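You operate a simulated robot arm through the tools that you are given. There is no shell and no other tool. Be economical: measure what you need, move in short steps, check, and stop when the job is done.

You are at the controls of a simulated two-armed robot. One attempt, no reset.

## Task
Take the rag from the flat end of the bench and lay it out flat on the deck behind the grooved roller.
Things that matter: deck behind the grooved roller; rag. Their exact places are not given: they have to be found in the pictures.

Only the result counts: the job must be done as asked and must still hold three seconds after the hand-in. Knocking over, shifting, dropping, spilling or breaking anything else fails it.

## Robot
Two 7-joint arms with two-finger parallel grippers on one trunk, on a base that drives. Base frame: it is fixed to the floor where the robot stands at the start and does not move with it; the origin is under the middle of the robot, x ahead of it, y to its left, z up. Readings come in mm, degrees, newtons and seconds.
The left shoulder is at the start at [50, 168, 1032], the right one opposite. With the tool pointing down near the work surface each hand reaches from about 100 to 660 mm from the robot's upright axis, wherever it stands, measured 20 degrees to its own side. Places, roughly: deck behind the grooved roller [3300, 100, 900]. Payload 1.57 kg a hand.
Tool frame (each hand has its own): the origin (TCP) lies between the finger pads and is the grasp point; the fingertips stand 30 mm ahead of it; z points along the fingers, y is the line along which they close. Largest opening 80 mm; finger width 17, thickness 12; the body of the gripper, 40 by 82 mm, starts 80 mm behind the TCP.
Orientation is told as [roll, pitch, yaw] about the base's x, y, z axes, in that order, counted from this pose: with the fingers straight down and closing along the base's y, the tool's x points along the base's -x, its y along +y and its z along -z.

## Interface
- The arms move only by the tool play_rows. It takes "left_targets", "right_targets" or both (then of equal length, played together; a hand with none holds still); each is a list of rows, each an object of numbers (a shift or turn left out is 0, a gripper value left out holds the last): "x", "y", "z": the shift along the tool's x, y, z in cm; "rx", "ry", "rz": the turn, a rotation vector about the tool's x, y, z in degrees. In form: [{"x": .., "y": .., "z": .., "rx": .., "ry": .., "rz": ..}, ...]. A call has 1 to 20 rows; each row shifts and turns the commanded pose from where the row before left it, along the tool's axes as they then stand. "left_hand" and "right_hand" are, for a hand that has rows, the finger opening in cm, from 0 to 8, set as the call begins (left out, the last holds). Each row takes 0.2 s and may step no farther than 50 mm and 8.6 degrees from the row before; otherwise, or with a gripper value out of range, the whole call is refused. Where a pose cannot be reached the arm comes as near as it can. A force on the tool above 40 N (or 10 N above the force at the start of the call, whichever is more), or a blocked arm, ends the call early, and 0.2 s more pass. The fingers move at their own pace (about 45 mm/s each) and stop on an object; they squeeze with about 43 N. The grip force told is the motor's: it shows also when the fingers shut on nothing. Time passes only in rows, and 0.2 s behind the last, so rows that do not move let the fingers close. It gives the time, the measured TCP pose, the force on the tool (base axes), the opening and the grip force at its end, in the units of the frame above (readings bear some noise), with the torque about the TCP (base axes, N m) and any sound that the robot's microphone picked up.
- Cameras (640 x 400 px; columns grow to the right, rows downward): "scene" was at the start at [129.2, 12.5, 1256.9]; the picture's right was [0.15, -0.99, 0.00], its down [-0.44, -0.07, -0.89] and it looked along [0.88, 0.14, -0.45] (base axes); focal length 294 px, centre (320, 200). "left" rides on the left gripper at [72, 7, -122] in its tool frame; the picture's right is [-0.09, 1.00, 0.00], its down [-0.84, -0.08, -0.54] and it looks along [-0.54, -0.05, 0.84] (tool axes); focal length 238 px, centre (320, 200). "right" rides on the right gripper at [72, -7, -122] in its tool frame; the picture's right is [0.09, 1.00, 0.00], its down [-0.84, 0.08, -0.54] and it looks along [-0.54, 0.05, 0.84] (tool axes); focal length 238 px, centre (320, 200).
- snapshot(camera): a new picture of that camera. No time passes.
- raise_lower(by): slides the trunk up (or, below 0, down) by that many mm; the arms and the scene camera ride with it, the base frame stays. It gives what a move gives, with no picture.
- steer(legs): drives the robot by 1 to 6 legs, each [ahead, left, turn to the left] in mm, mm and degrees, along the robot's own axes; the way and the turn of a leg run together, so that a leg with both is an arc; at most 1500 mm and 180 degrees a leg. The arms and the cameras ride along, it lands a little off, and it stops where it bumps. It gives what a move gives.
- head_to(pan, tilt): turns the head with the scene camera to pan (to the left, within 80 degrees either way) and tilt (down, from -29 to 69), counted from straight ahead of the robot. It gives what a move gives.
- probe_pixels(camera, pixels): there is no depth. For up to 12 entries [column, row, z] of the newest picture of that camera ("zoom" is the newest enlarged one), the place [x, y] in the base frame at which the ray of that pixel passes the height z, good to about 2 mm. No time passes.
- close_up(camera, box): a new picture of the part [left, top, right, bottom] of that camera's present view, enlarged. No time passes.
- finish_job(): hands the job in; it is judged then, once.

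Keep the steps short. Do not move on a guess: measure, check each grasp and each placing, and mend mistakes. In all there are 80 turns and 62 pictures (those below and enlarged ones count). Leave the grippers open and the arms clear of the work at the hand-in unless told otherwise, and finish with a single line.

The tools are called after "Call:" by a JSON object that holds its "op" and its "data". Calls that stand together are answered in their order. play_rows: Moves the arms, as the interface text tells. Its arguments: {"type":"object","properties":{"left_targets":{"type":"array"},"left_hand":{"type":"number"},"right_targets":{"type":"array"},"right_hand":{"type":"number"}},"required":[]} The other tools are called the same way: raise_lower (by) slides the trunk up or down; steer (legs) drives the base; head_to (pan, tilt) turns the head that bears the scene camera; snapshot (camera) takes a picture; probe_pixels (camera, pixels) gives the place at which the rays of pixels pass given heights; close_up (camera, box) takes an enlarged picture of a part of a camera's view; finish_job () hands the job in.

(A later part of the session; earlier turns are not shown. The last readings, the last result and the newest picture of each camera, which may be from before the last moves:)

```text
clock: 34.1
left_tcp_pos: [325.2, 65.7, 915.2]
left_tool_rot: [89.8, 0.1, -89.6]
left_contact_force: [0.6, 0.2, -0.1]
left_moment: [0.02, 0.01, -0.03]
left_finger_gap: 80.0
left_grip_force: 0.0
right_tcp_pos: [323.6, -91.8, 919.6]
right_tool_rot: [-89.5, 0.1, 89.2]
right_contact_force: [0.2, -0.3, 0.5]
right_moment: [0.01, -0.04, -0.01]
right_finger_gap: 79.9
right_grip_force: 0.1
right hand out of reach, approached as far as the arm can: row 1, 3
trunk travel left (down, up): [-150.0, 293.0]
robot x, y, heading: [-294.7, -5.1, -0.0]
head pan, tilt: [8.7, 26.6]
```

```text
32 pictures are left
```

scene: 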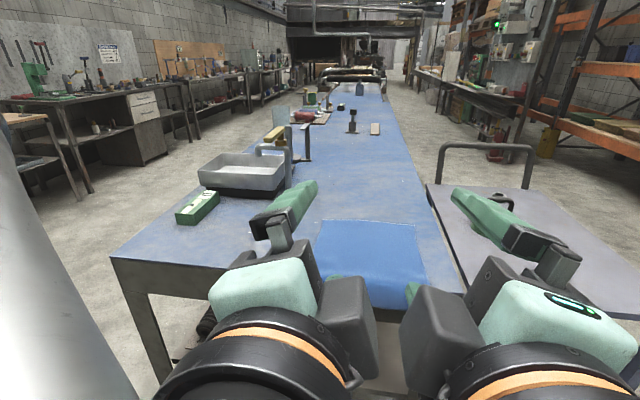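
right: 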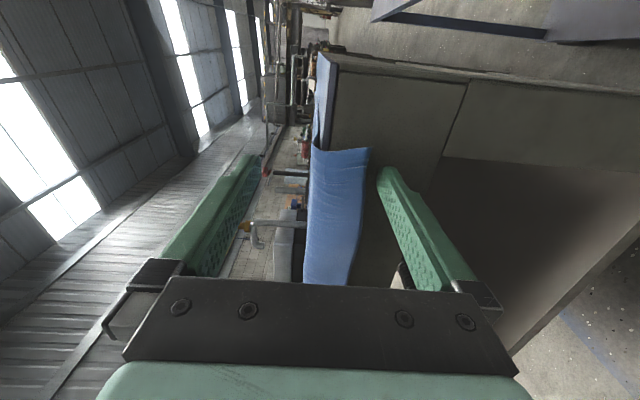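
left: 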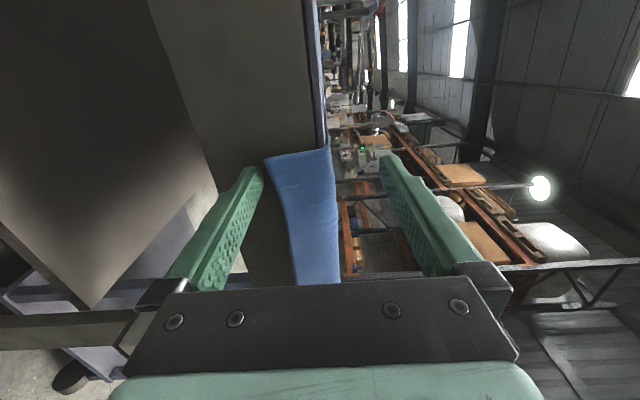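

The flap sits between the fingers of both hands. I'm closing now.

Call:
{"op": "play_rows", "data": {"left_targets": [{}, {}, {}, {}, {}, {}], "right_targets": [{}, {}, {}, {}, {}, {}], "left_hand": 0, "right_hand": 0}}

Call:
{"op": "snapshot", "data": {"camera": "left"}}

Call:
{"op": "snapshot", "data": {"camera": "right"}}

```text
clock: 35.5
left_tcp_pos: [324.6, 66.0, 917.9]
left_tool_rot: [90.5, 0.0, -89.6]
left_contact_force: [0.1, -0.5, 12.6]
left_moment: [0.0, -0.45, 0.0]
left_finger_gap: 2.3
left_grip_force: 23.7
right_tcp_pos: [323.1, -92.3, 920.5]
right_tool_rot: [-89.6, 0.1, 89.2]
right_contact_force: [0.1, -0.5, -0.2]
right_moment: [-0.01, 0.02, 0.0]
right_finger_gap: 8.8
right_grip_force: 27.7
trunk travel left (down, up): [-150.0, 293.0]
robot x, y, heading: [-296.9, -0.2, 0.0]
head pan, tilt: [8.7, 26.6]
```

```text
31 pictures are left
```

left: 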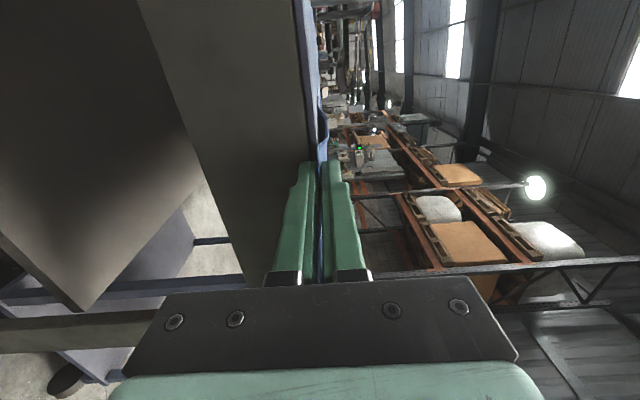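

```text
30 pictures are left
```

right: 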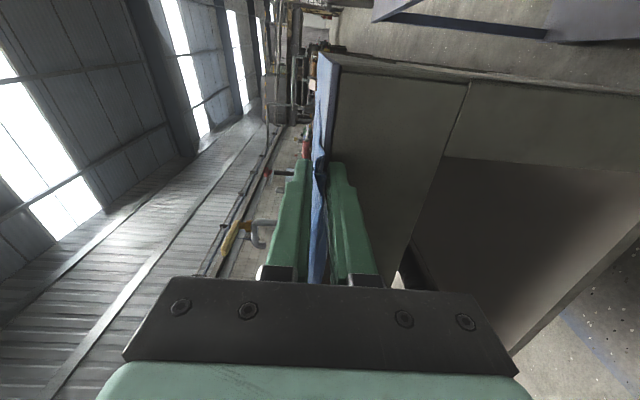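

Both hands hold cloth, with gaps of 2.3 and 8.8 mm. I'll ease back 1 cm, lift 10 cm and check.

Call:
{"op": "play_rows", "data": {"left_targets": [{"z": -0.5, "y": 0.5}, {"z": -0.5, "y": 1.5}, {"y": 2.5}, {"y": 3}, {"y": 3}, {}], "right_targets": [{"z": -0.5, "y": -0.5}, {"z": -0.5, "y": -1.5}, {"y": -2.5}, {"y": -3}, {"y": -3}, {}]}}

Call:
{"op": "snapshot", "data": {"camera": "scene"}}

```text
clock: 36.9
left_tcp_pos: [316.0, 68.1, 1015.2]
left_tool_rot: [89.8, 0.1, -89.7]
left_contact_force: [0.2, -2.7, 0.5]
left_moment: [0.01, 0.05, -0.04]
left_finger_gap: 2.5
left_grip_force: 23.7
right_tcp_pos: [316.2, -90.5, 1024.4]
right_tool_rot: [-89.6, 0.1, 89.5]
right_contact_force: [0.7, 0.3, -0.3]
right_moment: [-0.03, -0.03, 0.02]
right_finger_gap: 9.2
right_grip_force: 27.9
trunk travel left (down, up): [-150.0, 293.0]
robot x, y, heading: [-297.5, -0.3, -0.3]
head pan, tilt: [8.7, 26.6]
```

```text
29 pictures are left
```

scene: 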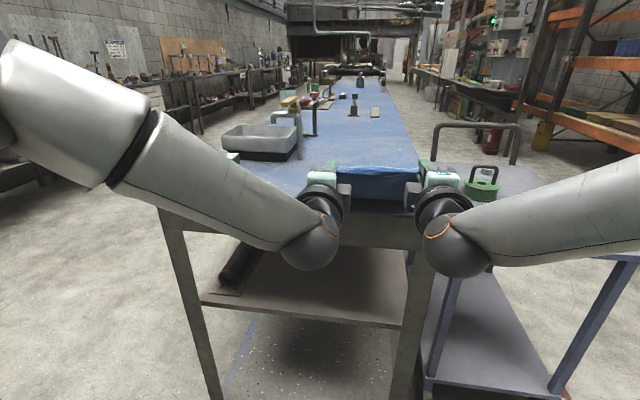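

The rag is held at both near corners. I'll raise the trunk 220 mm and back away slightly so the cloth clears the bench, then look left and right for a drive path.

Call:
{"op": "raise_lower", "data": {"by": 220}}

Call:
{"op": "steer", "data": {"legs": [[-250, 0, 0]]}}

Call:
{"op": "head_to", "data": {"pan": 0, "tilt": 20}}

Call:
{"op": "snapshot", "data": {"camera": "scene"}}

```text
clock: 39.2
left_tcp_pos: [316.5, 68.8, 1236.7]
left_tool_rot: [89.8, 0.1, -89.7]
left_contact_force: [-0.8, -1.5, -0.1]
left_moment: [0.01, 0.03, 0.0]
left_finger_gap: 2.3
left_grip_force: 24.0
right_tcp_pos: [315.2, -90.8, 1245.9]
right_tool_rot: [-89.7, 0.2, 89.5]
right_contact_force: [0.0, 1.3, -1.0]
right_moment: [0.0, -0.05, 0.03]
right_finger_gap: 9.3
right_grip_force: 28.3
trunk travel left (down, up): [-370.0, 73.0]
robot x, y, heading: [-296.7, -2.3, -0.3]
head pan, tilt: [8.7, 26.6]
```

```text
clock: 41.0
left_tcp_pos: [68.4, 70.2, 1236.5]
left_tool_rot: [89.9, 0.1, -89.4]
left_contact_force: [-0.1, -1.4, 0.5]
left_moment: [-0.04, 0.03, 0.0]
left_finger_gap: 2.6
left_grip_force: 23.9
right_tcp_pos: [69.4, -88.6, 1244.8]
right_tool_rot: [-89.8, 0.1, 89.7]
right_contact_force: [-0.1, 1.4, 0.1]
right_moment: [0.04, -0.01, -0.01]
right_finger_gap: 9.0
right_grip_force: 27.5
trunk travel left (down, up): [-370.0, 73.0]
robot x, y, heading: [-544.0, -1.4, 0.2]
head pan, tilt: [8.7, 26.6]
```

```text
clock: 41.7
left_tcp_pos: [69.9, 69.8, 1237.1]
left_tool_rot: [89.7, 0.1, -89.5]
left_contact_force: [0.2, -1.4, -0.1]
left_moment: [-0.01, 0.02, 0.01]
left_finger_gap: 2.5
left_grip_force: 24.1
right_tcp_pos: [68.5, -87.6, 1244.1]
right_tool_rot: [-89.6, 0.1, 89.7]
right_contact_force: [0.3, 2.0, 0.6]
right_moment: [0.0, 0.02, 0.05]
right_finger_gap: 9.3
right_grip_force: 27.8
trunk travel left (down, up): [-370.0, 73.0]
robot x, y, heading: [-541.7, -1.2, 0.3]
head pan, tilt: [0.0, 20.0]
```

```text
28 pictures are left
```

scene: 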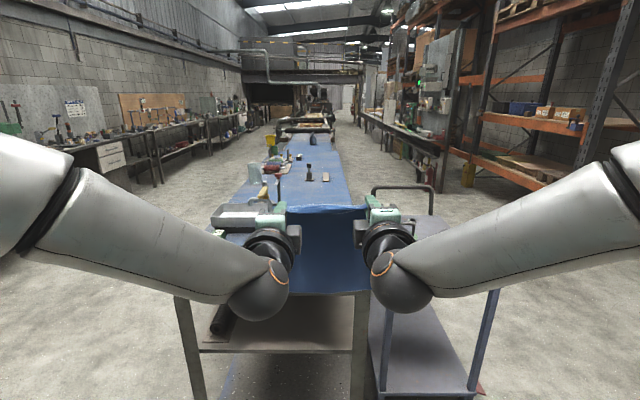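

The rag hangs as a clean sheet. I'll zoom in on the far end and probe the floor widths.

Call:
{"op": "close_up", "data": {"camera": "scene", "box": [240, 90, 380, 178]}}

Call:
{"op": "probe_pixels", "data": {"camera": "scene", "pixels": [[158, 186, 0], [212, 155, 0], [440, 190, 0], [412, 183, 0], [340, 115, 0], [270, 138, 900], [345, 205, 918], [240, 205, 918]]}}

```text
4.55 times, centred on (310, 134) of scene
```

zoom: 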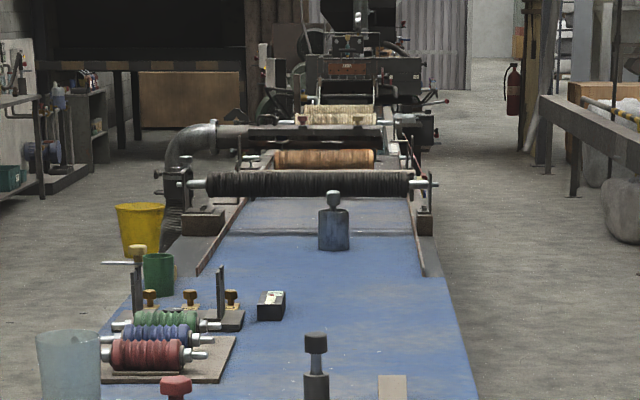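

```text
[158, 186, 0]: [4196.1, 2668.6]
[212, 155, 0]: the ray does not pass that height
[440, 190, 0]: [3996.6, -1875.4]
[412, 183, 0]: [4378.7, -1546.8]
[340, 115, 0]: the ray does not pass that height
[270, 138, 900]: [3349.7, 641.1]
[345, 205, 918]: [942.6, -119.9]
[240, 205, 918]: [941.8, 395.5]
```

The black grooved roller is ahead and the deck lies just beyond it. The right side looks clearer, since a bucket and pipe stand on the left. I'll strafe right to y about −1150 and look ahead.

Call:
{"op": "steer", "data": {"legs": [[0, -1150, 0]]}}

Call:
{"op": "head_to", "data": {"pan": 0, "tilt": 15}}

Call:
{"op": "snapshot", "data": {"camera": "scene"}}

```text
clock: 51.9
left_tcp_pos: [83.3, -1048.5, 1234.7]
left_tool_rot: [89.9, 0.1, -87.9]
left_contact_force: [0.7, -1.6, 0.5]
left_moment: [-0.03, -0.05, -0.02]
left_finger_gap: 2.6
left_grip_force: 23.9
right_tcp_pos: [88.9, -1208.5, 1244.9]
right_tool_rot: [-89.7, 0.1, 91.2]
right_contact_force: [0.5, 1.9, -0.2]
right_moment: [-0.01, -0.03, 0.0]
right_finger_gap: 9.5
right_grip_force: 28.1
trunk travel left (down, up): [-370.0, 73.0]
robot x, y, heading: [-528.9, -1133.2, 1.6]
head pan, tilt: [0.0, 20.0]
```

```text
clock: 52.6
left_tcp_pos: [84.1, -1049.1, 1236.6]
left_tool_rot: [89.9, 0.0, -88.1]
left_contact_force: [-0.8, -2.0, -0.3]
left_moment: [0.0, 0.02, -0.04]
left_finger_gap: 2.6
left_grip_force: 24.3
right_tcp_pos: [88.2, -1208.5, 1245.6]
right_tool_rot: [-89.8, 0.1, 91.2]
right_contact_force: [0.3, 1.2, 0.4]
right_moment: [-0.05, 0.01, -0.01]
right_finger_gap: 8.9
right_grip_force: 27.5
trunk travel left (down, up): [-370.0, 73.0]
robot x, y, heading: [-525.6, -1135.8, 1.7]
head pan, tilt: [0.0, 15.0]
```

```text
26 pictures are left
```

scene: 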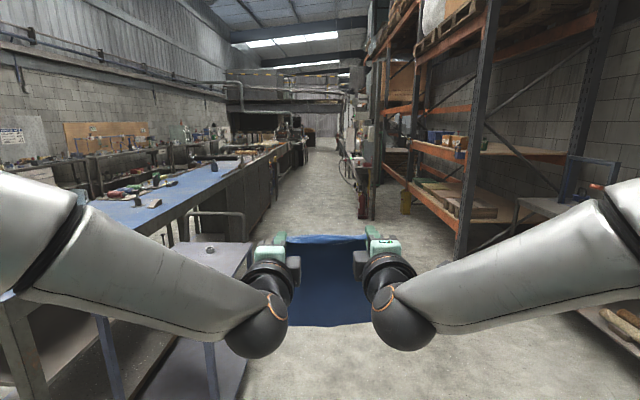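

Call:
{"op": "probe_pixels", "data": {"camera": "scene", "pixels": [[458, 260, 0], [404, 214, 0], [375, 216, 0], [360, 218, 0], [255, 240, 0], [275, 205, 0], [240, 250, 700], [250, 243, 800], [356, 190, 0]]}}

Call:
{"op": "close_up", "data": {"camera": "scene", "box": [200, 130, 440, 280]}}

```text
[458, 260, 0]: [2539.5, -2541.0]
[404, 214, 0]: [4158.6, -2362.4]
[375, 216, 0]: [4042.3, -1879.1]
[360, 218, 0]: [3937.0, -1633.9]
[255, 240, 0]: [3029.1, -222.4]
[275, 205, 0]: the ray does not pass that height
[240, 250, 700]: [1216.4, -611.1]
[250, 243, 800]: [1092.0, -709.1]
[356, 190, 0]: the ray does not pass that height
```

```text
2.67 times, centred on (320, 205) of scene
```

zoom: 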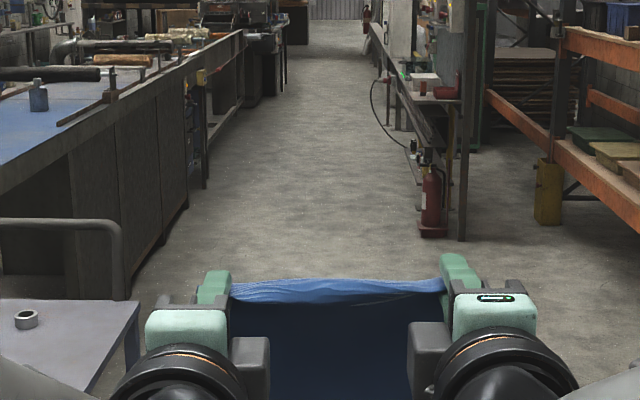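

The aisle is clear: bench side at y about −220, right shelf at y about −1630 from x 3900. I'll straighten the heading and drive forward 3 m.

Call:
{"op": "steer", "data": {"legs": [[0, 0, -1.7], [1500, 0, 0], [1500, 0, 0]]}}

Call:
{"op": "head_to", "data": {"pan": 40, "tilt": 20}}

Call:
{"op": "snapshot", "data": {"camera": "scene"}}

```text
clock: 67.4
left_tcp_pos: [3081.5, -1079.1, 1236.0]
left_tool_rot: [89.8, 0.1, -88.9]
left_contact_force: [0.0, -1.8, -0.3]
left_moment: [-0.01, 0.02, -0.04]
left_finger_gap: 2.3
left_grip_force: 23.5
right_tcp_pos: [3085.4, -1238.4, 1244.7]
right_tool_rot: [-89.6, 0.2, 90.2]
right_contact_force: [-0.6, 1.8, 0.4]
right_moment: [0.0, 0.02, 0.02]
right_finger_gap: 9.2
right_grip_force: 28.1
trunk travel left (down, up): [-370.0, 73.0]
robot x, y, heading: [2472.8, -1154.3, 0.5]
head pan, tilt: [0.0, 15.0]
```

```text
clock: 68.5
left_tcp_pos: [3083.3, -1078.9, 1236.1]
left_tool_rot: [89.8, 0.2, -88.9]
left_contact_force: [-0.3, -1.8, -0.4]
left_moment: [-0.02, 0.0, 0.0]
left_finger_gap: 2.6
left_grip_force: 23.6
right_tcp_pos: [3083.7, -1237.9, 1244.4]
right_tool_rot: [-89.7, 0.1, 90.2]
right_contact_force: [-1.1, 1.2, -0.3]
right_moment: [-0.03, -0.03, 0.0]
right_finger_gap: 9.1
right_grip_force: 28.0
trunk travel left (down, up): [-370.0, 73.0]
robot x, y, heading: [2472.0, -1156.1, 0.6]
head pan, tilt: [40.0, 20.0]
```

```text
24 pictures are left
```

scene: 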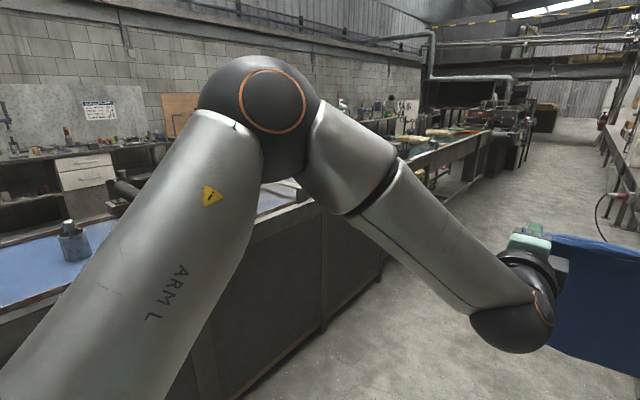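

The arm blocks the view. I'll go on to x about 3270, move out to y about −1100 and turn left to face the deck.

Call:
{"op": "steer", "data": {"legs": [[800, 0, 0], [0, 0, 89.4]]}}

Call:
{"op": "head_to", "data": {"pan": 0, "tilt": 22}}

Call:
{"op": "snapshot", "data": {"camera": "scene"}}

```text
clock: 76.7
left_tcp_pos: [3228.9, -539.2, 1236.4]
left_tool_rot: [89.8, 0.1, 0.0]
left_contact_force: [0.6, -0.2, -0.3]
left_moment: [0.01, 0.0, 0.0]
left_finger_gap: 2.4
left_grip_force: 24.1
right_tcp_pos: [3387.5, -540.6, 1245.7]
right_tool_rot: [-89.7, 0.1, 179.1]
right_contact_force: [-1.1, 0.1, -0.6]
right_moment: [0.02, -0.01, 0.02]
right_finger_gap: 9.2
right_grip_force: 27.9
trunk travel left (down, up): [-370.0, 73.0]
robot x, y, heading: [3290.8, -1153.7, 89.6]
head pan, tilt: [40.0, 20.0]
```

```text
clock: 77.7
left_tcp_pos: [3228.4, -540.2, 1235.8]
left_tool_rot: [89.8, 0.1, -0.1]
left_contact_force: [0.3, 0.5, 0.2]
left_moment: [-0.03, -0.01, -0.03]
left_finger_gap: 2.8
left_grip_force: 24.2
right_tcp_pos: [3387.7, -541.6, 1244.7]
right_tool_rot: [-89.7, 0.2, 179.0]
right_contact_force: [-0.3, 0.5, -0.5]
right_moment: [0.01, -0.05, 0.01]
right_finger_gap: 9.4
right_grip_force: 28.3
trunk travel left (down, up): [-370.0, 73.0]
robot x, y, heading: [3295.6, -1151.2, 89.4]
head pan, tilt: [0.0, 22.0]
```

```text
23 pictures are left
```

scene: 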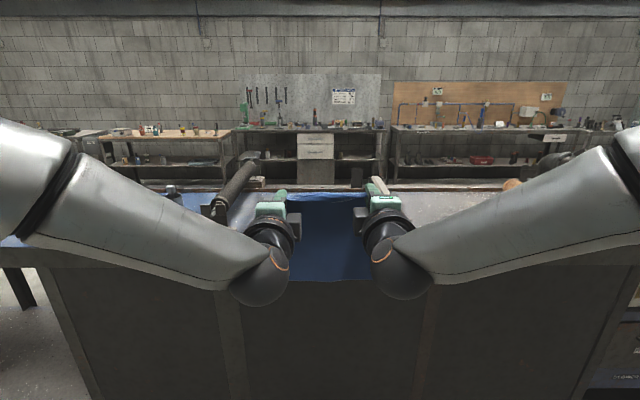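

Call:
{"op": "close_up", "data": {"camera": "scene", "box": [160, 130, 560, 280]}}

Call:
{"op": "probe_pixels", "data": {"camera": "scene", "pixels": [[215, 215, 950], [250, 165, 950], [505, 185, 950], [450, 217, 905], [450, 193, 905], [380, 190, 905], [320, 278, 1000], [300, 262, 905]]}}

```text
1.60 times, centred on (360, 205) of scene
```

zoom: 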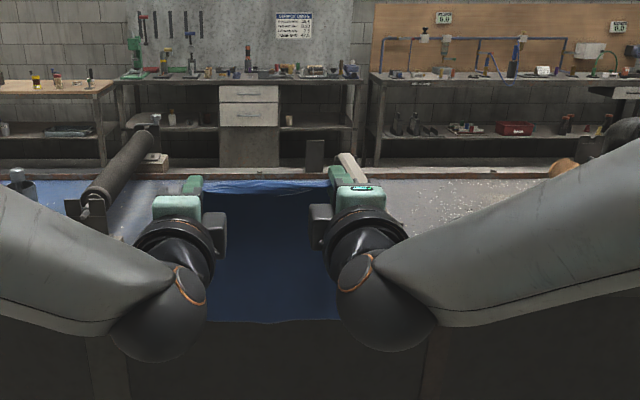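

```text
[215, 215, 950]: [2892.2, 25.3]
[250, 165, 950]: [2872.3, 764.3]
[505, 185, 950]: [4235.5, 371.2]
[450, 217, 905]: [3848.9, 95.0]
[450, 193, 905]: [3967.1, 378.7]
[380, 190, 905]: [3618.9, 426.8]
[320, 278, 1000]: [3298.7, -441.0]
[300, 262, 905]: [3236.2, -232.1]
```

I'll use the hand cameras to see the deck hidden behind the cloth.

Call:
{"op": "snapshot", "data": {"camera": "left"}}

Call:
{"op": "snapshot", "data": {"camera": "right"}}

```text
21 pictures are left
```

left: 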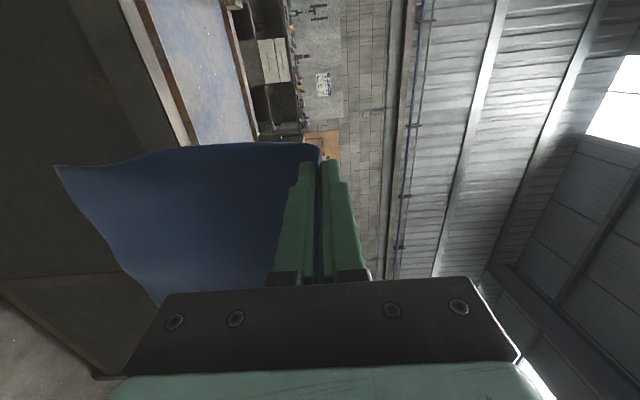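

```text
20 pictures are left
```

right: 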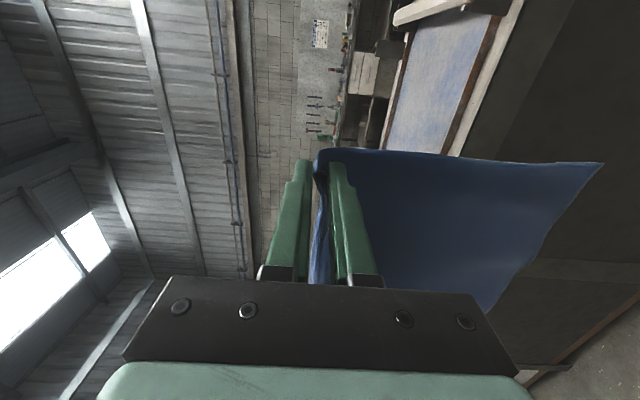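

Call:
{"op": "probe_pixels", "data": {"camera": "left", "pixels": [[165, 60, 905], [185, 130, 905], [230, 50, 905], [250, 120, 905], [150, 70, 915]]}}

Call:
{"op": "probe_pixels", "data": {"camera": "right", "pixels": [[447, 150, 905], [489, 20, 905], [388, 148, 905], [410, 30, 905], [400, 20, 920], [495, 10, 920], [460, 150, 915]]}}

Call:
{"op": "close_up", "data": {"camera": "right", "box": [340, 0, 580, 150]}}

```text
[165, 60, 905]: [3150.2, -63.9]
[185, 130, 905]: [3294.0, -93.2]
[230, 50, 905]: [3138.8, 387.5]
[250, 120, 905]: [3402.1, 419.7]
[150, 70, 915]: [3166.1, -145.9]
```

```text
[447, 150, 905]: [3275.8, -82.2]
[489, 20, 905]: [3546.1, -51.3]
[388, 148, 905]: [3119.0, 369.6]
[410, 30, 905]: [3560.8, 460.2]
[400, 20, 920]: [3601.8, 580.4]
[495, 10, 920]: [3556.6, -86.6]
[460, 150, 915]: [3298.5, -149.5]
```

```text
2.67 times, centred on (460, 75) of right
```

zoom: 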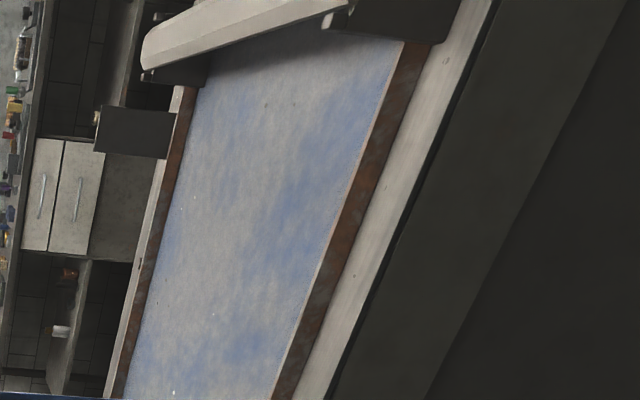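

The deck is clean and bounded by rails at y about −80 and 400, a crossbar at x about 3560 and the roller at x about 2900. I'll aim for a rag centre near (3300, 120). I'm driving ahead 550 mm with the cloth hanging high.

Call:
{"op": "steer", "data": {"legs": [[300, 0, 0], [250, 0, 0.5]]}}

Call:
{"op": "snapshot", "data": {"camera": "scene"}}

```text
clock: 81.2
left_tcp_pos: [3225.0, 17.2, 1236.4]
left_tool_rot: [89.8, 0.1, 0.5]
left_contact_force: [1.7, 0.2, 0.6]
left_moment: [-0.01, 0.01, 0.0]
left_finger_gap: 2.5
left_grip_force: 23.9
right_tcp_pos: [3385.2, 19.0, 1245.4]
right_tool_rot: [-89.6, 0.1, 179.8]
right_contact_force: [-1.4, 0.1, -0.1]
right_moment: [0.02, -0.03, -0.04]
right_finger_gap: 9.0
right_grip_force: 27.8
trunk travel left (down, up): [-370.0, 73.0]
robot x, y, heading: [3294.0, -593.2, 90.1]
head pan, tilt: [0.0, 22.0]
```

```text
18 pictures are left
```

scene: 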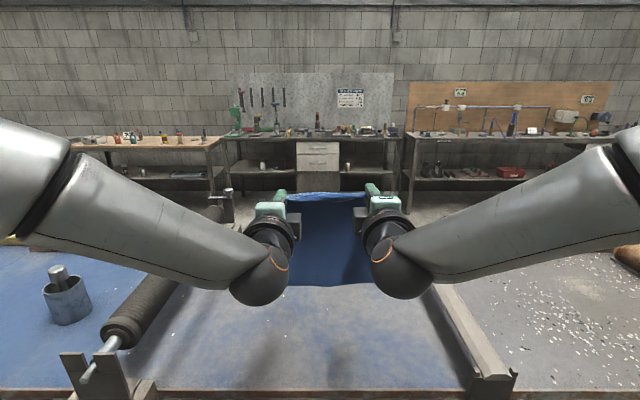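

Good view: the hanging cloth is over the clean deck, between the roller (left) and crossbar (right). I'll lower the trunk 70 mm, then extend the hands 180 mm forward.

Call:
{"op": "raise_lower", "data": {"by": -70}}

Call:
{"op": "play_rows", "data": {"left_targets": [{"z": 3}, {"z": 3}, {"z": 3}, {"z": 3}, {"z": 3}, {"z": 3}, {}], "right_targets": [{"z": 3}, {"z": 3}, {"z": 3}, {"z": 3}, {"z": 3}, {"z": 3}, {}]}}

Call:
{"op": "snapshot", "data": {"camera": "scene"}}

```text
clock: 82.3
left_tcp_pos: [3223.9, 17.9, 1167.2]
left_tool_rot: [90.0, 0.1, 0.4]
left_contact_force: [1.8, -0.4, -0.2]
left_moment: [-0.02, 0.03, 0.03]
left_finger_gap: 2.5
left_grip_force: 24.2
right_tcp_pos: [3384.9, 17.3, 1174.9]
right_tool_rot: [-89.8, 0.1, 179.7]
right_contact_force: [-1.2, -0.2, 0.5]
right_moment: [-0.03, -0.02, 0.03]
right_finger_gap: 9.0
right_grip_force: 27.7
trunk travel left (down, up): [-300.0, 143.0]
robot x, y, heading: [3293.5, -595.4, 90.2]
head pan, tilt: [0.0, 22.0]
```

```text
clock: 83.9
left_tcp_pos: [3223.2, 196.0, 1167.3]
left_tool_rot: [89.9, 0.1, 0.3]
left_contact_force: [4.2, -0.1, -0.2]
left_moment: [0.0, 0.04, -0.03]
left_finger_gap: 2.5
left_grip_force: 23.7
right_tcp_pos: [3387.1, 198.8, 1170.6]
right_tool_rot: [-89.8, 0.3, 179.9]
right_contact_force: [-4.4, -0.5, 0.0]
right_moment: [-0.04, 0.02, 0.08]
right_finger_gap: 9.4
right_grip_force: 27.4
trunk travel left (down, up): [-300.0, 143.0]
robot x, y, heading: [3294.5, -595.4, 90.0]
head pan, tilt: [0.0, 22.0]
```

```text
17 pictures are left
```

scene: 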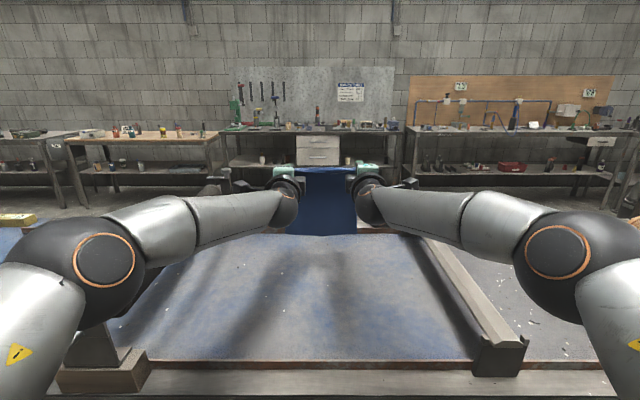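

Call:
{"op": "probe_pixels", "data": {"camera": "scene", "pixels": [[325, 236, 960], [325, 236, 945], [325, 236, 930], [325, 236, 915], [290, 233, 940], [357, 233, 940], [245, 362, 910], [470, 358, 910], [325, 360, 910]]}}

Call:
{"op": "close_up", "data": {"camera": "scene", "box": [240, 150, 420, 263]}}

```text
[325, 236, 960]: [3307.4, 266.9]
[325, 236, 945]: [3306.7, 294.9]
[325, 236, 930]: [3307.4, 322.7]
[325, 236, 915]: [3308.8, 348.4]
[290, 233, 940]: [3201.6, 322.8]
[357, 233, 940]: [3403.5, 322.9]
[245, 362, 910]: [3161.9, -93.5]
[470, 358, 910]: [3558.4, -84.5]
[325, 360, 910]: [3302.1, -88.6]
```

```text
3.54 times, centred on (330, 206) of scene
```

zoom: 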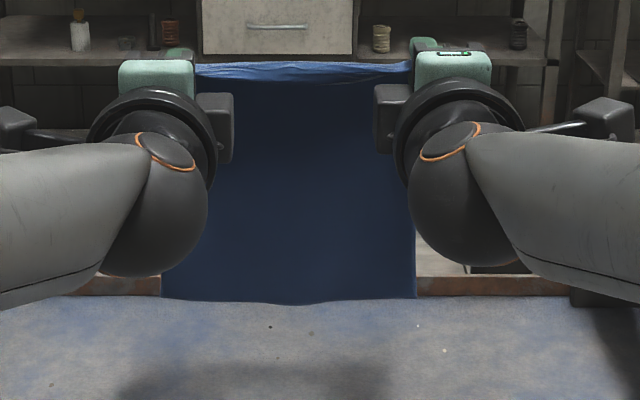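

The bottom edge now hangs at about z 985, with roughly 185 mm of free cloth. I'll lower 75 mm so the far edge meets the deck, then check.

Call:
{"op": "play_rows", "data": {"left_targets": [{"y": -2, "x": -0.2}, {"y": -2}, {"y": -2}, {"y": -1.5}, {}], "right_targets": [{"y": 2, "x": -0.2}, {"y": 2}, {"y": 2}, {"y": 1.5}, {}]}}

Call:
{"op": "close_up", "data": {"camera": "scene", "box": [200, 150, 460, 312]}}

```text
clock: 85.1
left_tcp_pos: [3223.9, 196.3, 1091.3]
left_tool_rot: [90.0, 0.1, 0.5]
left_contact_force: [-0.8, 0.6, 0.5]
left_moment: [0.0, 0.01, -0.03]
left_finger_gap: 2.5
left_grip_force: 24.4
right_tcp_pos: [3384.5, 197.9, 1097.4]
right_tool_rot: [-89.8, 0.1, 179.7]
right_contact_force: [-1.1, 0.6, -0.6]
right_moment: [-0.02, -0.01, -0.02]
right_finger_gap: 9.1
right_grip_force: 27.3
trunk travel left (down, up): [-300.0, 143.0]
robot x, y, heading: [3294.5, -597.5, 89.9]
head pan, tilt: [0.0, 22.0]
```

```text
2.46 times, centred on (330, 231) of scene
```

zoom: 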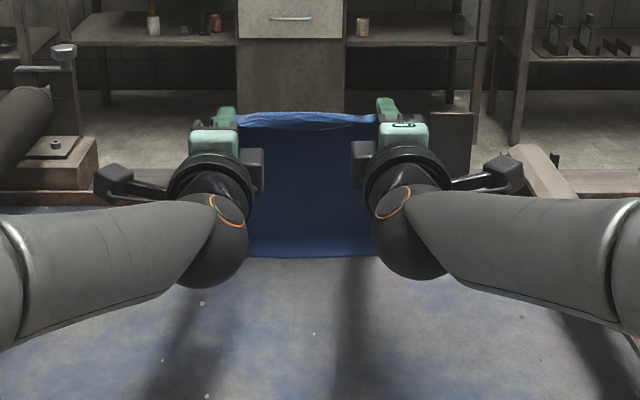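

Call:
{"op": "probe_pixels", "data": {"camera": "zoom", "pixels": [[310, 258, 912], [310, 258, 930], [250, 255, 912], [375, 252, 912], [310, 246, 912]]}}

Call:
{"op": "close_up", "data": {"camera": "scene", "box": [290, 220, 370, 270]}}

```text
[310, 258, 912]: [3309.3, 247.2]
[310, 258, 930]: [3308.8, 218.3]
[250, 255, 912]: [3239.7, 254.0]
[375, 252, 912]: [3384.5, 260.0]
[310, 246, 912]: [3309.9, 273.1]
```

```text
8.00 times, centred on (330, 245) of scene
```

zoom: 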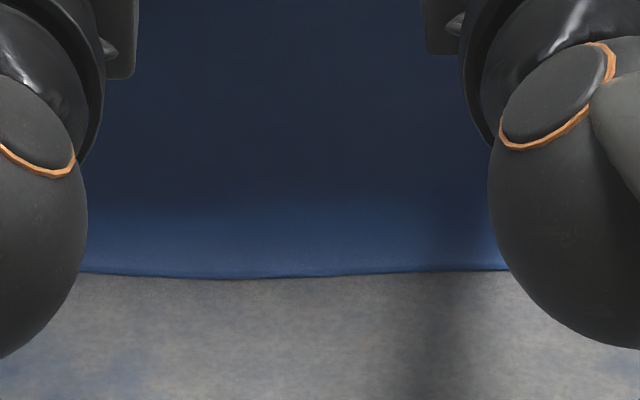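

The last 25 mm or so of the hanging edge appears curled toward me on the deck. I'll raise 20 mm so just the edge touches, then start drawing back in an arc.

Call:
{"op": "play_rows", "data": {"left_targets": [{"y": 1.2}, {"y": 0.8}, {}, {"z": -2.4, "y": -0.15, "rx": 3.75}, {"z": -2.35, "y": -0.3, "rx": 3.75}, {}], "right_targets": [{"y": -1.2}, {"y": -0.8}, {}, {"z": -2.4, "y": 0.15, "rx": -3.75}, {"z": -2.35, "y": 0.3, "rx": -3.75}, {}]}}

Call:
{"op": "close_up", "data": {"camera": "scene", "box": [240, 160, 420, 273]}}

```text
clock: 86.5
left_tcp_pos: [3227.3, 150.8, 1107.6]
left_tool_rot: [82.4, 0.0, 0.5]
left_contact_force: [0.9, -0.7, -0.1]
left_moment: [0.02, 0.0, -0.03]
left_finger_gap: 2.6
left_grip_force: 23.7
right_tcp_pos: [3381.6, 150.2, 1117.2]
right_tool_rot: [-82.2, 0.1, 179.6]
right_contact_force: [-0.5, 0.6, 0.9]
right_moment: [0.04, -0.02, 0.01]
right_finger_gap: 9.2
right_grip_force: 27.9
trunk travel left (down, up): [-300.0, 143.0]
robot x, y, heading: [3299.1, -597.5, 90.3]
head pan, tilt: [0.0, 22.0]
```

```text
3.54 times, centred on (330, 216) of scene
```

zoom: 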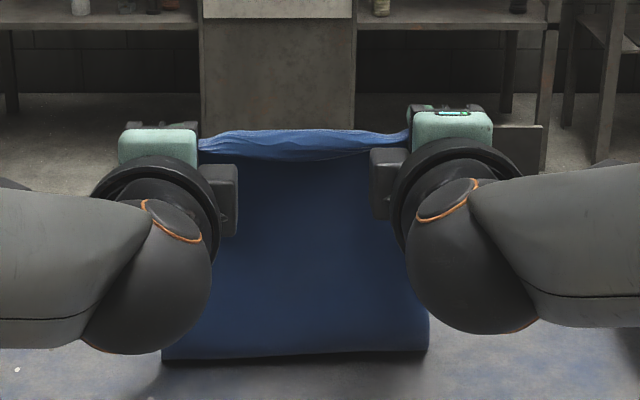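

Call:
{"op": "probe_pixels", "data": {"camera": "zoom", "pixels": [[300, 358, 912], [300, 358, 930], [165, 358, 912], [425, 350, 912]]}}

Call:
{"op": "snapshot", "data": {"camera": "left"}}

```text
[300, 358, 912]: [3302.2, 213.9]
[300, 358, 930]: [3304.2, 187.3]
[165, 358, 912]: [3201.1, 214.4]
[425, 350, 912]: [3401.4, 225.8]
```

```text
12 pictures are left
```

left: 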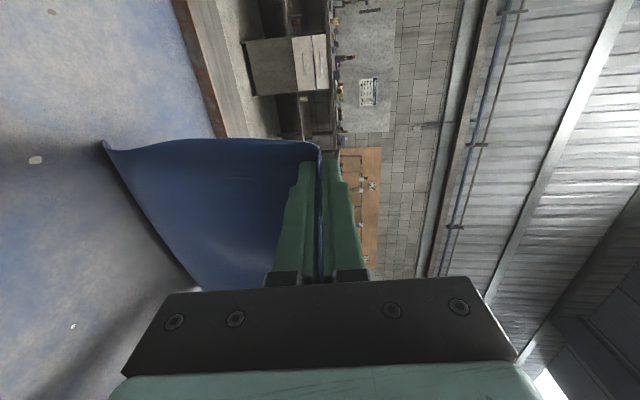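

From the side, the bottom edge just touches and its corner curls slightly away from me, which is what I want. I'll continue the arc backward and down, levelling the right hand.

Call:
{"op": "play_rows", "data": {"left_targets": [{"z": -2.0, "y": -1.5, "rx": 3.75}, {"z": -1.9, "y": -1.65, "rx": 3.75}, {"z": -1.3, "y": -2.1, "rx": 3.75}, {"z": -1.2, "y": -2.2, "rx": 3.75}, {}], "right_targets": [{"z": -2.0, "y": 1.7, "rx": -3.75}, {"z": -1.9, "y": 1.85, "rx": -3.75}, {"z": -1.3, "y": 2.3, "rx": -3.75}, {"z": -1.2, "y": 2.4, "rx": -3.75}, {}]}}

Call:
{"op": "snapshot", "data": {"camera": "scene"}}

```text
clock: 87.7
left_tcp_pos: [3226.3, 69.3, 1050.7]
left_tool_rot: [67.2, 0.1, 0.4]
left_contact_force: [-0.7, -0.1, -0.3]
left_moment: [0.03, -0.03, 0.04]
left_finger_gap: 2.6
left_grip_force: 23.5
right_tcp_pos: [3384.8, 69.2, 1051.4]
right_tool_rot: [-67.2, 0.0, 179.8]
right_contact_force: [-0.1, 0.1, 0.3]
right_moment: [-0.03, 0.01, -0.03]
right_finger_gap: 9.1
right_grip_force: 28.2
trunk travel left (down, up): [-300.0, 143.0]
robot x, y, heading: [3297.8, -592.6, 90.0]
head pan, tilt: [0.0, 22.0]
```

```text
11 pictures are left
```

scene: 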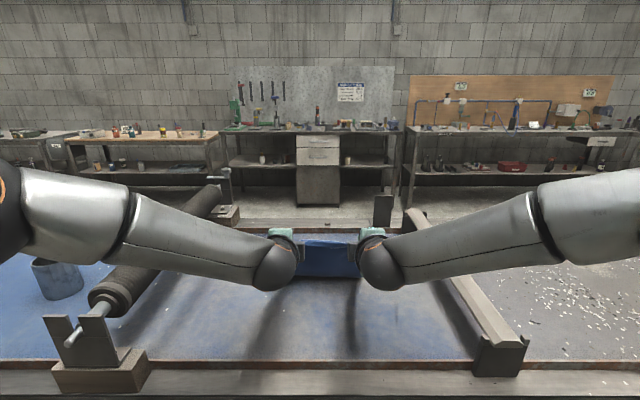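

Call:
{"op": "probe_pixels", "data": {"camera": "scene", "pixels": [[328, 278, 912], [328, 243, 1040], [305, 277, 912], [352, 277, 912]]}}

Call:
{"op": "snapshot", "data": {"camera": "right"}}

```text
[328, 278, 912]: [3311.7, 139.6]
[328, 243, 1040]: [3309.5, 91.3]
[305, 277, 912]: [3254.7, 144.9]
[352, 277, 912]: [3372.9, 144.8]
```

```text
10 pictures are left
```

right: 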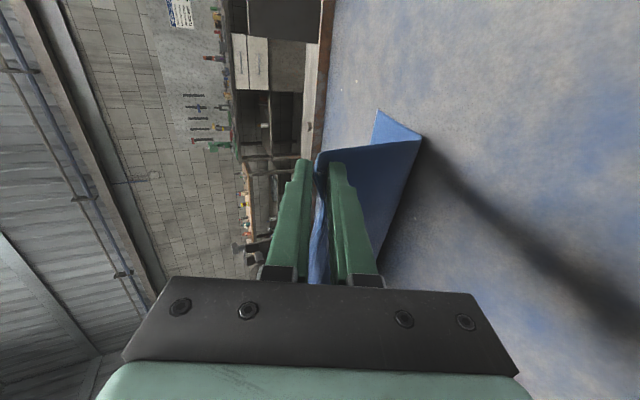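

The cloth end already lies forward on the deck, bending at y about 140, so it is laying correctly. I'll probe the far corner, then continue the arc.

Call:
{"op": "probe_pixels", "data": {"camera": "right", "pixels": [[378, 110, 912], [378, 110, 920], [420, 138, 912]]}}

Call:
{"op": "play_rows", "data": {"left_targets": [{"z": -0.61, "y": -2.15, "rx": 3.75}, {"z": -0.47, "y": -2.18, "rx": 3.75}, {"z": 0.15, "y": -1.42, "rx": 3.75}, {"z": 0.25, "y": -1.41, "rx": 3.75}, {}], "right_targets": [{"z": -0.61, "y": 2.15, "rx": -3.75}, {"z": -0.47, "y": 2.18, "rx": -3.75}, {"z": 0.15, "y": 1.42, "rx": -3.75}, {"z": 0.25, "y": 1.41, "rx": -3.75}, {}]}}

Call:
{"op": "snapshot", "data": {"camera": "right"}}

```text
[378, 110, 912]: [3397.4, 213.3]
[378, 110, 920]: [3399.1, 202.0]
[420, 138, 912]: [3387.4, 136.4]
```

```text
clock: 88.9
left_tcp_pos: [3226.3, 29.7, 988.7]
left_tool_rot: [52.3, 0.1, 0.5]
left_contact_force: [-0.1, 0.4, -1.0]
left_moment: [0.05, -0.01, 0.01]
left_finger_gap: 2.5
left_grip_force: 23.9
right_tcp_pos: [3382.6, 29.6, 990.8]
right_tool_rot: [-52.2, 0.1, 179.7]
right_contact_force: [0.0, 0.2, -0.2]
right_moment: [0.0, -0.02, -0.01]
right_finger_gap: 9.2
right_grip_force: 27.6
trunk travel left (down, up): [-300.0, 143.0]
robot x, y, heading: [3296.0, -593.2, 90.1]
head pan, tilt: [0.0, 22.0]
```

```text
9 pictures are left
```

right: 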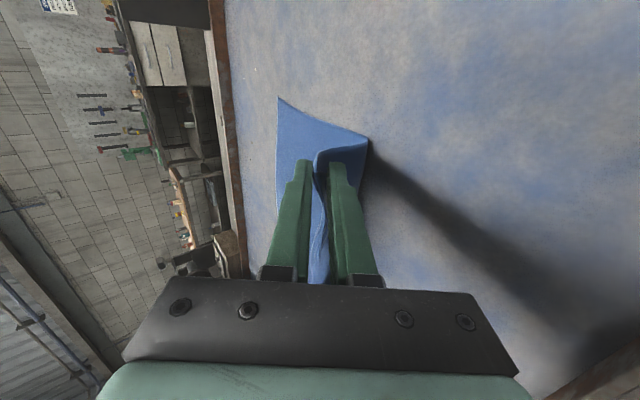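

The far corner is still at y about 213, so nothing has dragged. I'll finish the arc to tip y about 15, just above the deck, tilting to about 55°.

Call:
{"op": "play_rows", "data": {"left_targets": [{"z": 0.05, "y": -1.38, "rx": 4.3}, {"z": 0.16, "y": -1.37, "rx": 4.3}, {"z": 0.26, "y": -1.36, "rx": 4.3}, {"z": 0.36, "y": -1.33, "rx": 4.3}, {}], "right_targets": [{"z": 0.05, "y": 1.4, "rx": -4.3}, {"z": 0.16, "y": 1.39, "rx": -4.3}, {"z": 0.26, "y": 1.38, "rx": -4.3}, {"z": 0.36, "y": 1.35, "rx": -4.3}, {}]}}

Call:
{"op": "snapshot", "data": {"camera": "right"}}

```text
clock: 90.1
left_tcp_pos: [3222.5, -26.4, 951.8]
left_tool_rot: [38.3, -0.2, 0.4]
left_contact_force: [9.0, 16.5, 22.3]
left_moment: [0.72, -0.2, -0.06]
left_finger_gap: 2.5
left_grip_force: 24.3
left hand out of reach, approached as far as the arm can: row 3, 4
right_tcp_pos: [3384.2, -26.6, 952.8]
right_tool_rot: [-38.4, -0.3, 179.6]
right_contact_force: [-8.4, 20.1, 25.9]
right_moment: [0.84, 0.21, 0.07]
right_finger_gap: 7.8
right_grip_force: 26.5
right hand out of reach, approached as far as the arm can: row 3, 4
trunk travel left (down, up): [-300.0, 143.0]
robot x, y, heading: [3294.8, -593.4, 90.2]
head pan, tilt: [0.0, 22.0]
```

```text
8 pictures are left
```

right: 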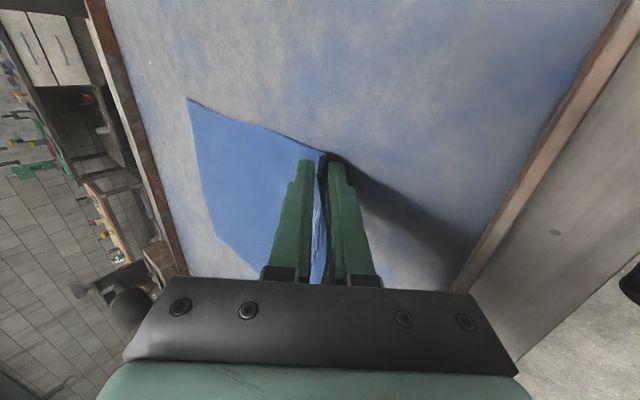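

The fingertips now touch the deck and the cloth lies taut to the tips. I'll probe the far corner and relax up a few millimetres.

Call:
{"op": "probe_pixels", "data": {"camera": "right", "pixels": [[188, 100, 919], [215, 235, 919], [325, 152, 922]]}}

Call:
{"op": "play_rows", "data": {"left_targets": [{"y": 0.2, "z": -0.1}, {"z": 0.3, "y": 0.2}, {}], "right_targets": [{"y": -0.2, "z": -0.1}, {"z": 0.3, "y": -0.2}, {}]}}

```text
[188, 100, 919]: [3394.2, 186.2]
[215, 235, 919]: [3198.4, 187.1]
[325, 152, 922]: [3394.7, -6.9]
```

```text
clock: 90.9
left_tcp_pos: [3221.7, -26.4, 951.3]
left_tool_rot: [38.3, -0.1, 0.5]
left_contact_force: [9.8, 15.9, 24.6]
left_moment: [0.77, -0.24, -0.1]
left_finger_gap: 2.3
left_grip_force: 24.2
left hand out of reach, approached as far as the arm can: row 2
right_tcp_pos: [3385.0, -26.1, 953.4]
right_tool_rot: [-38.5, -0.1, 179.7]
right_contact_force: [-10.5, 19.2, 27.3]
right_moment: [0.84, 0.26, 0.07]
right_finger_gap: 7.9
right_grip_force: 26.3
right hand out of reach, approached as far as the arm can: row 2
trunk travel left (down, up): [-300.0, 143.0]
robot x, y, heading: [3294.6, -593.9, 89.9]
head pan, tilt: [0.0, 22.0]
```

Far edge is at y about 186 and the rag is taut. The arm's reach limit is holding about 25 N on the deck, so I'll raise the trunk 12 mm to relieve it, then open the fingers slightly.

Call:
{"op": "raise_lower", "data": {"by": 12}}

Call:
{"op": "play_rows", "data": {"left_targets": [{}, {}, {}], "right_targets": [{}, {}, {}], "left_hand": 2.6, "right_hand": 3.0}}

Call:
{"op": "snapshot", "data": {"camera": "right"}}

```text
clock: 91.5
left_tcp_pos: [3221.3, -31.4, 953.5]
left_tool_rot: [37.2, 0.1, 0.5]
left_contact_force: [4.3, -0.3, -0.5]
left_moment: [0.0, -0.04, -0.04]
left_finger_gap: 2.5
left_grip_force: 24.5
right_tcp_pos: [3386.4, -35.7, 953.9]
right_tool_rot: [-37.0, 0.2, 179.5]
right_contact_force: [-4.5, -1.8, 3.2]
right_moment: [-0.05, 0.04, 0.03]
right_finger_gap: 9.2
right_grip_force: 27.1
trunk travel left (down, up): [-312.0, 131.0]
robot x, y, heading: [3291.6, -597.2, 90.2]
head pan, tilt: [0.0, 22.0]
```

```text
clock: 92.3
left_tcp_pos: [3220.1, -29.6, 956.0]
left_tool_rot: [37.5, 0.3, 0.7]
left_contact_force: [-4.6, 2.4, 7.0]
left_moment: [0.11, 0.13, 0.01]
left_finger_gap: 20.8
left_grip_force: 0.2
right_tcp_pos: [3387.1, -30.2, 957.2]
right_tool_rot: [-37.4, 0.2, 179.5]
right_contact_force: [2.9, 6.7, 7.1]
right_moment: [0.27, -0.1, 0.0]
right_finger_gap: 21.9
right_grip_force: 0.1
trunk travel left (down, up): [-312.0, 131.0]
robot x, y, heading: [3297.0, -592.9, 90.0]
head pan, tilt: [0.0, 22.0]
```

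```text
7 pictures are left
```

right: 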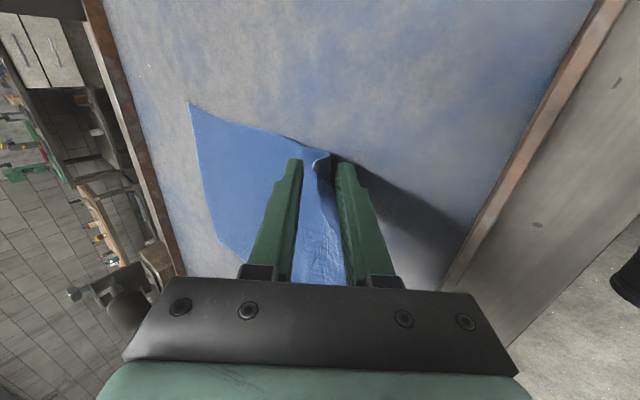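

The flap now stands loose between the fingers. I'll withdraw straight back along the finger axis so it can fall.

Call:
{"op": "play_rows", "data": {"left_targets": [{"z": -1.5}, {"z": -1.5}, {"z": -2}, {"z": -2.5}, {"z": -2.5}, {}], "right_targets": [{"z": -1.5}, {"z": -1.5}, {"z": -2}, {"z": -2.5}, {"z": -2.5}, {}]}}

Call:
{"op": "raise_lower", "data": {"by": 120}}

Call:
{"op": "snapshot", "data": {"camera": "right"}}

```text
clock: 93.7
left_tcp_pos: [3221.0, -67.7, 1006.0]
left_tool_rot: [37.7, 0.0, 0.6]
left_contact_force: [-0.3, 1.8, -0.8]
left_moment: [-0.01, -0.01, -0.01]
left_finger_gap: 25.9
left_grip_force: 0.1
left hand out of reach, approached as far as the arm can: row 4, 5
right_tcp_pos: [3392.9, -99.5, 1026.8]
right_tool_rot: [-37.4, 0.1, 179.6]
right_contact_force: [-0.4, 0.7, -0.2]
right_moment: [-0.01, -0.03, 0.01]
right_finger_gap: 30.0
right_grip_force: 0.0
right hand out of reach, approached as far as the arm can: row 4, 5
trunk travel left (down, up): [-312.0, 131.0]
robot x, y, heading: [3292.6, -594.0, 90.0]
head pan, tilt: [0.0, 22.0]
```

```text
clock: 95.2
left_tcp_pos: [3220.5, -69.1, 1124.5]
left_tool_rot: [37.8, 0.0, 0.6]
left_contact_force: [-0.4, 0.0, -1.0]
left_moment: [0.01, -0.01, -0.02]
left_finger_gap: 25.9
left_grip_force: 0.0
right_tcp_pos: [3393.2, -99.4, 1146.0]
right_tool_rot: [-37.5, 0.2, 179.6]
right_contact_force: [0.2, -0.9, -0.2]
right_moment: [0.02, 0.0, 0.01]
right_finger_gap: 30.0
right_grip_force: 0.0
trunk travel left (down, up): [-432.0, 11.0]
robot x, y, heading: [3293.9, -595.6, 90.2]
head pan, tilt: [0.0, 22.0]
```

```text
6 pictures are left
```

right: 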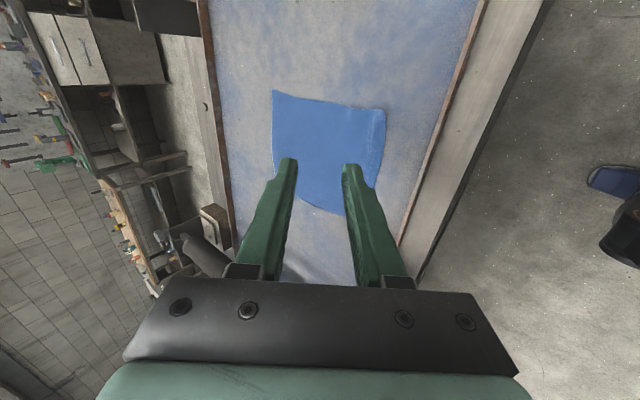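

The rag looks laid out. I'll drive back 350 mm so the arms are clear and check from the head.

Call:
{"op": "steer", "data": {"legs": [[-350, 0, 0]]}}

Call:
{"op": "head_to", "data": {"pan": 0, "tilt": 25}}

Call:
{"op": "close_up", "data": {"camera": "scene", "box": [180, 120, 460, 295]}}

```text
clock: 97.5
left_tcp_pos: [3221.9, -417.3, 1125.6]
left_tool_rot: [37.8, 0.0, 0.5]
left_contact_force: [0.9, -0.2, -0.2]
left_moment: [0.02, -0.03, -0.02]
left_finger_gap: 26.1
left_grip_force: 0.0
right_tcp_pos: [3393.7, -449.6, 1146.2]
right_tool_rot: [-37.5, 0.0, 179.5]
right_contact_force: [-0.3, -0.5, 0.2]
right_moment: [0.0, -0.02, 0.01]
right_finger_gap: 30.2
right_grip_force: 0.1
trunk travel left (down, up): [-432.0, 11.0]
robot x, y, heading: [3292.9, -944.6, 89.7]
head pan, tilt: [0.0, 22.0]
```

```text
clock: 98.1
left_tcp_pos: [3223.7, -416.3, 1124.6]
left_tool_rot: [37.9, 0.0, 0.5]
left_contact_force: [0.2, 0.3, 0.0]
left_moment: [-0.01, -0.02, -0.02]
left_finger_gap: 26.2
left_grip_force: 0.1
right_tcp_pos: [3393.8, -449.5, 1144.8]
right_tool_rot: [-37.4, 0.0, 179.5]
right_contact_force: [-0.3, 0.4, 0.2]
right_moment: [-0.04, 0.02, -0.04]
right_finger_gap: 30.2
right_grip_force: 0.1
trunk travel left (down, up): [-432.0, 11.0]
robot x, y, heading: [3297.2, -943.6, 89.8]
head pan, tilt: [0.0, 25.0]
```

```text
2.29 times, centred on (320, 208) of scene
```

zoom: 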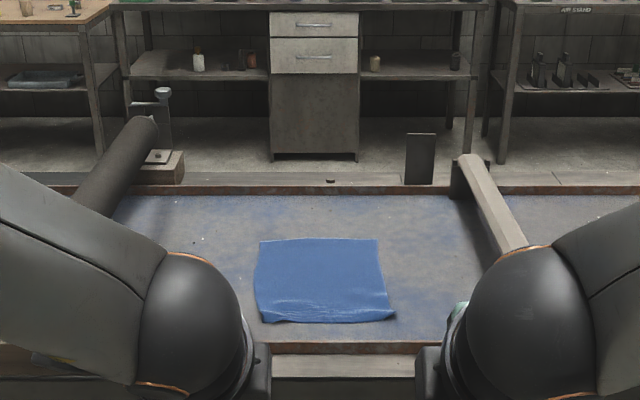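

It lies flat on the deck. I'll take a closer look at the near edge and measure the corners.

Call:
{"op": "close_up", "data": {"camera": "scene", "box": [280, 215, 364, 268]}}

Call:
{"op": "probe_pixels", "data": {"camera": "zoom", "pixels": [[320, 200, 919]]}}

```text
7.55 times, centred on (322, 242) of scene
```

zoom: 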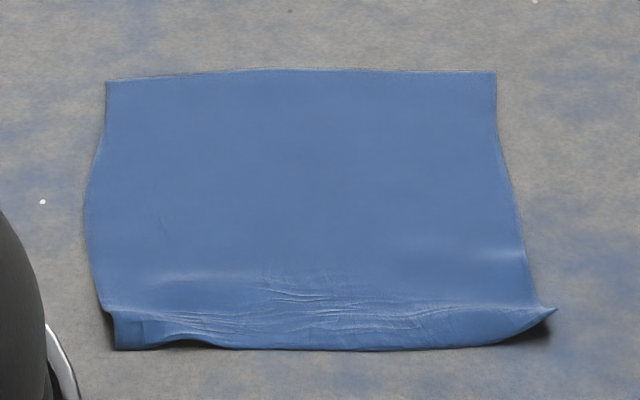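

```text
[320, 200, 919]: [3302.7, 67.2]
```

Call:
{"op": "probe_pixels", "data": {"camera": "zoom", "pixels": [[107, 80, 919], [495, 72, 919], [115, 348, 919], [555, 310, 919], [500, 345, 919], [320, 350, 919], [300, 275, 919]]}}

```text
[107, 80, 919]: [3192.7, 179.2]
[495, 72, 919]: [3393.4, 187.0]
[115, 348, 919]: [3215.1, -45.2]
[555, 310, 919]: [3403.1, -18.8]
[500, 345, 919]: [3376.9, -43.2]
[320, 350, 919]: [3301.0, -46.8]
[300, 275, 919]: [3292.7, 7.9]
```

The rag is nearly fully spread, about 200 × 228 mm. The near edge has small wrinkles and the right corner at about (3403,−19) is curled up. I'll turn the hands to point straight down, fingers closed, and pat and smooth those corners.

Call:
{"op": "play_rows", "data": {"left_targets": [{"rx": 7.56}, {"rx": 7.56}, {"rx": 7.56}, {"rx": 7.56}, {"rx": 7.56}, {"rz": -8.2}, {"rz": -8.2}, {"rz": -8.2}, {"rz": -8.2}, {"rz": -8.2}, {"rz": -8.2}, {"rz": -8.2}, {"rz": -8.2}, {"rz": -8.2}, {"rz": -8.2}, {"rz": -8.2}, {}], "right_targets": [{"rx": -7.5}, {"rx": -7.5}, {"rx": -7.5}, {"rx": -7.5}, {"rx": -7.5}, {"rz": 8.2}, {"rz": 8.2}, {"rz": 8.2}, {"rz": 8.2}, {"rz": 8.2}, {"rz": 8.2}, {"rz": 8.2}, {"rz": 8.2}, {"rz": 8.2}, {"rz": 8.2}, {"rz": 8.2}, {}], "left_hand": 0, "right_hand": 0}}

```text
clock: 101.7
left_tcp_pos: [3223.5, -419.3, 1124.2]
left_tool_rot: [-0.3, -37.7, 91.0]
left_contact_force: [0.0, -0.3, 0.6]
left_moment: [0.0, 0.0, 0.01]
left_finger_gap: 0.1
left_grip_force: 21.1
left hand out of reach, approached as far as the arm can: row 1, 2, 3, 4, 5
right_tcp_pos: [3394.5, -448.9, 1145.4]
right_tool_rot: [0.3, -37.4, 89.1]
right_contact_force: [0.6, -0.1, 0.2]
right_moment: [-0.01, 0.01, 0.02]
right_finger_gap: 0.0
right_grip_force: 21.7
right hand out of reach, approached as far as the arm can: row 1, 2, 3, 4, 5
trunk travel left (down, up): [-432.0, 11.0]
robot x, y, heading: [3296.3, -947.2, 90.0]
head pan, tilt: [0.0, 25.0]
```

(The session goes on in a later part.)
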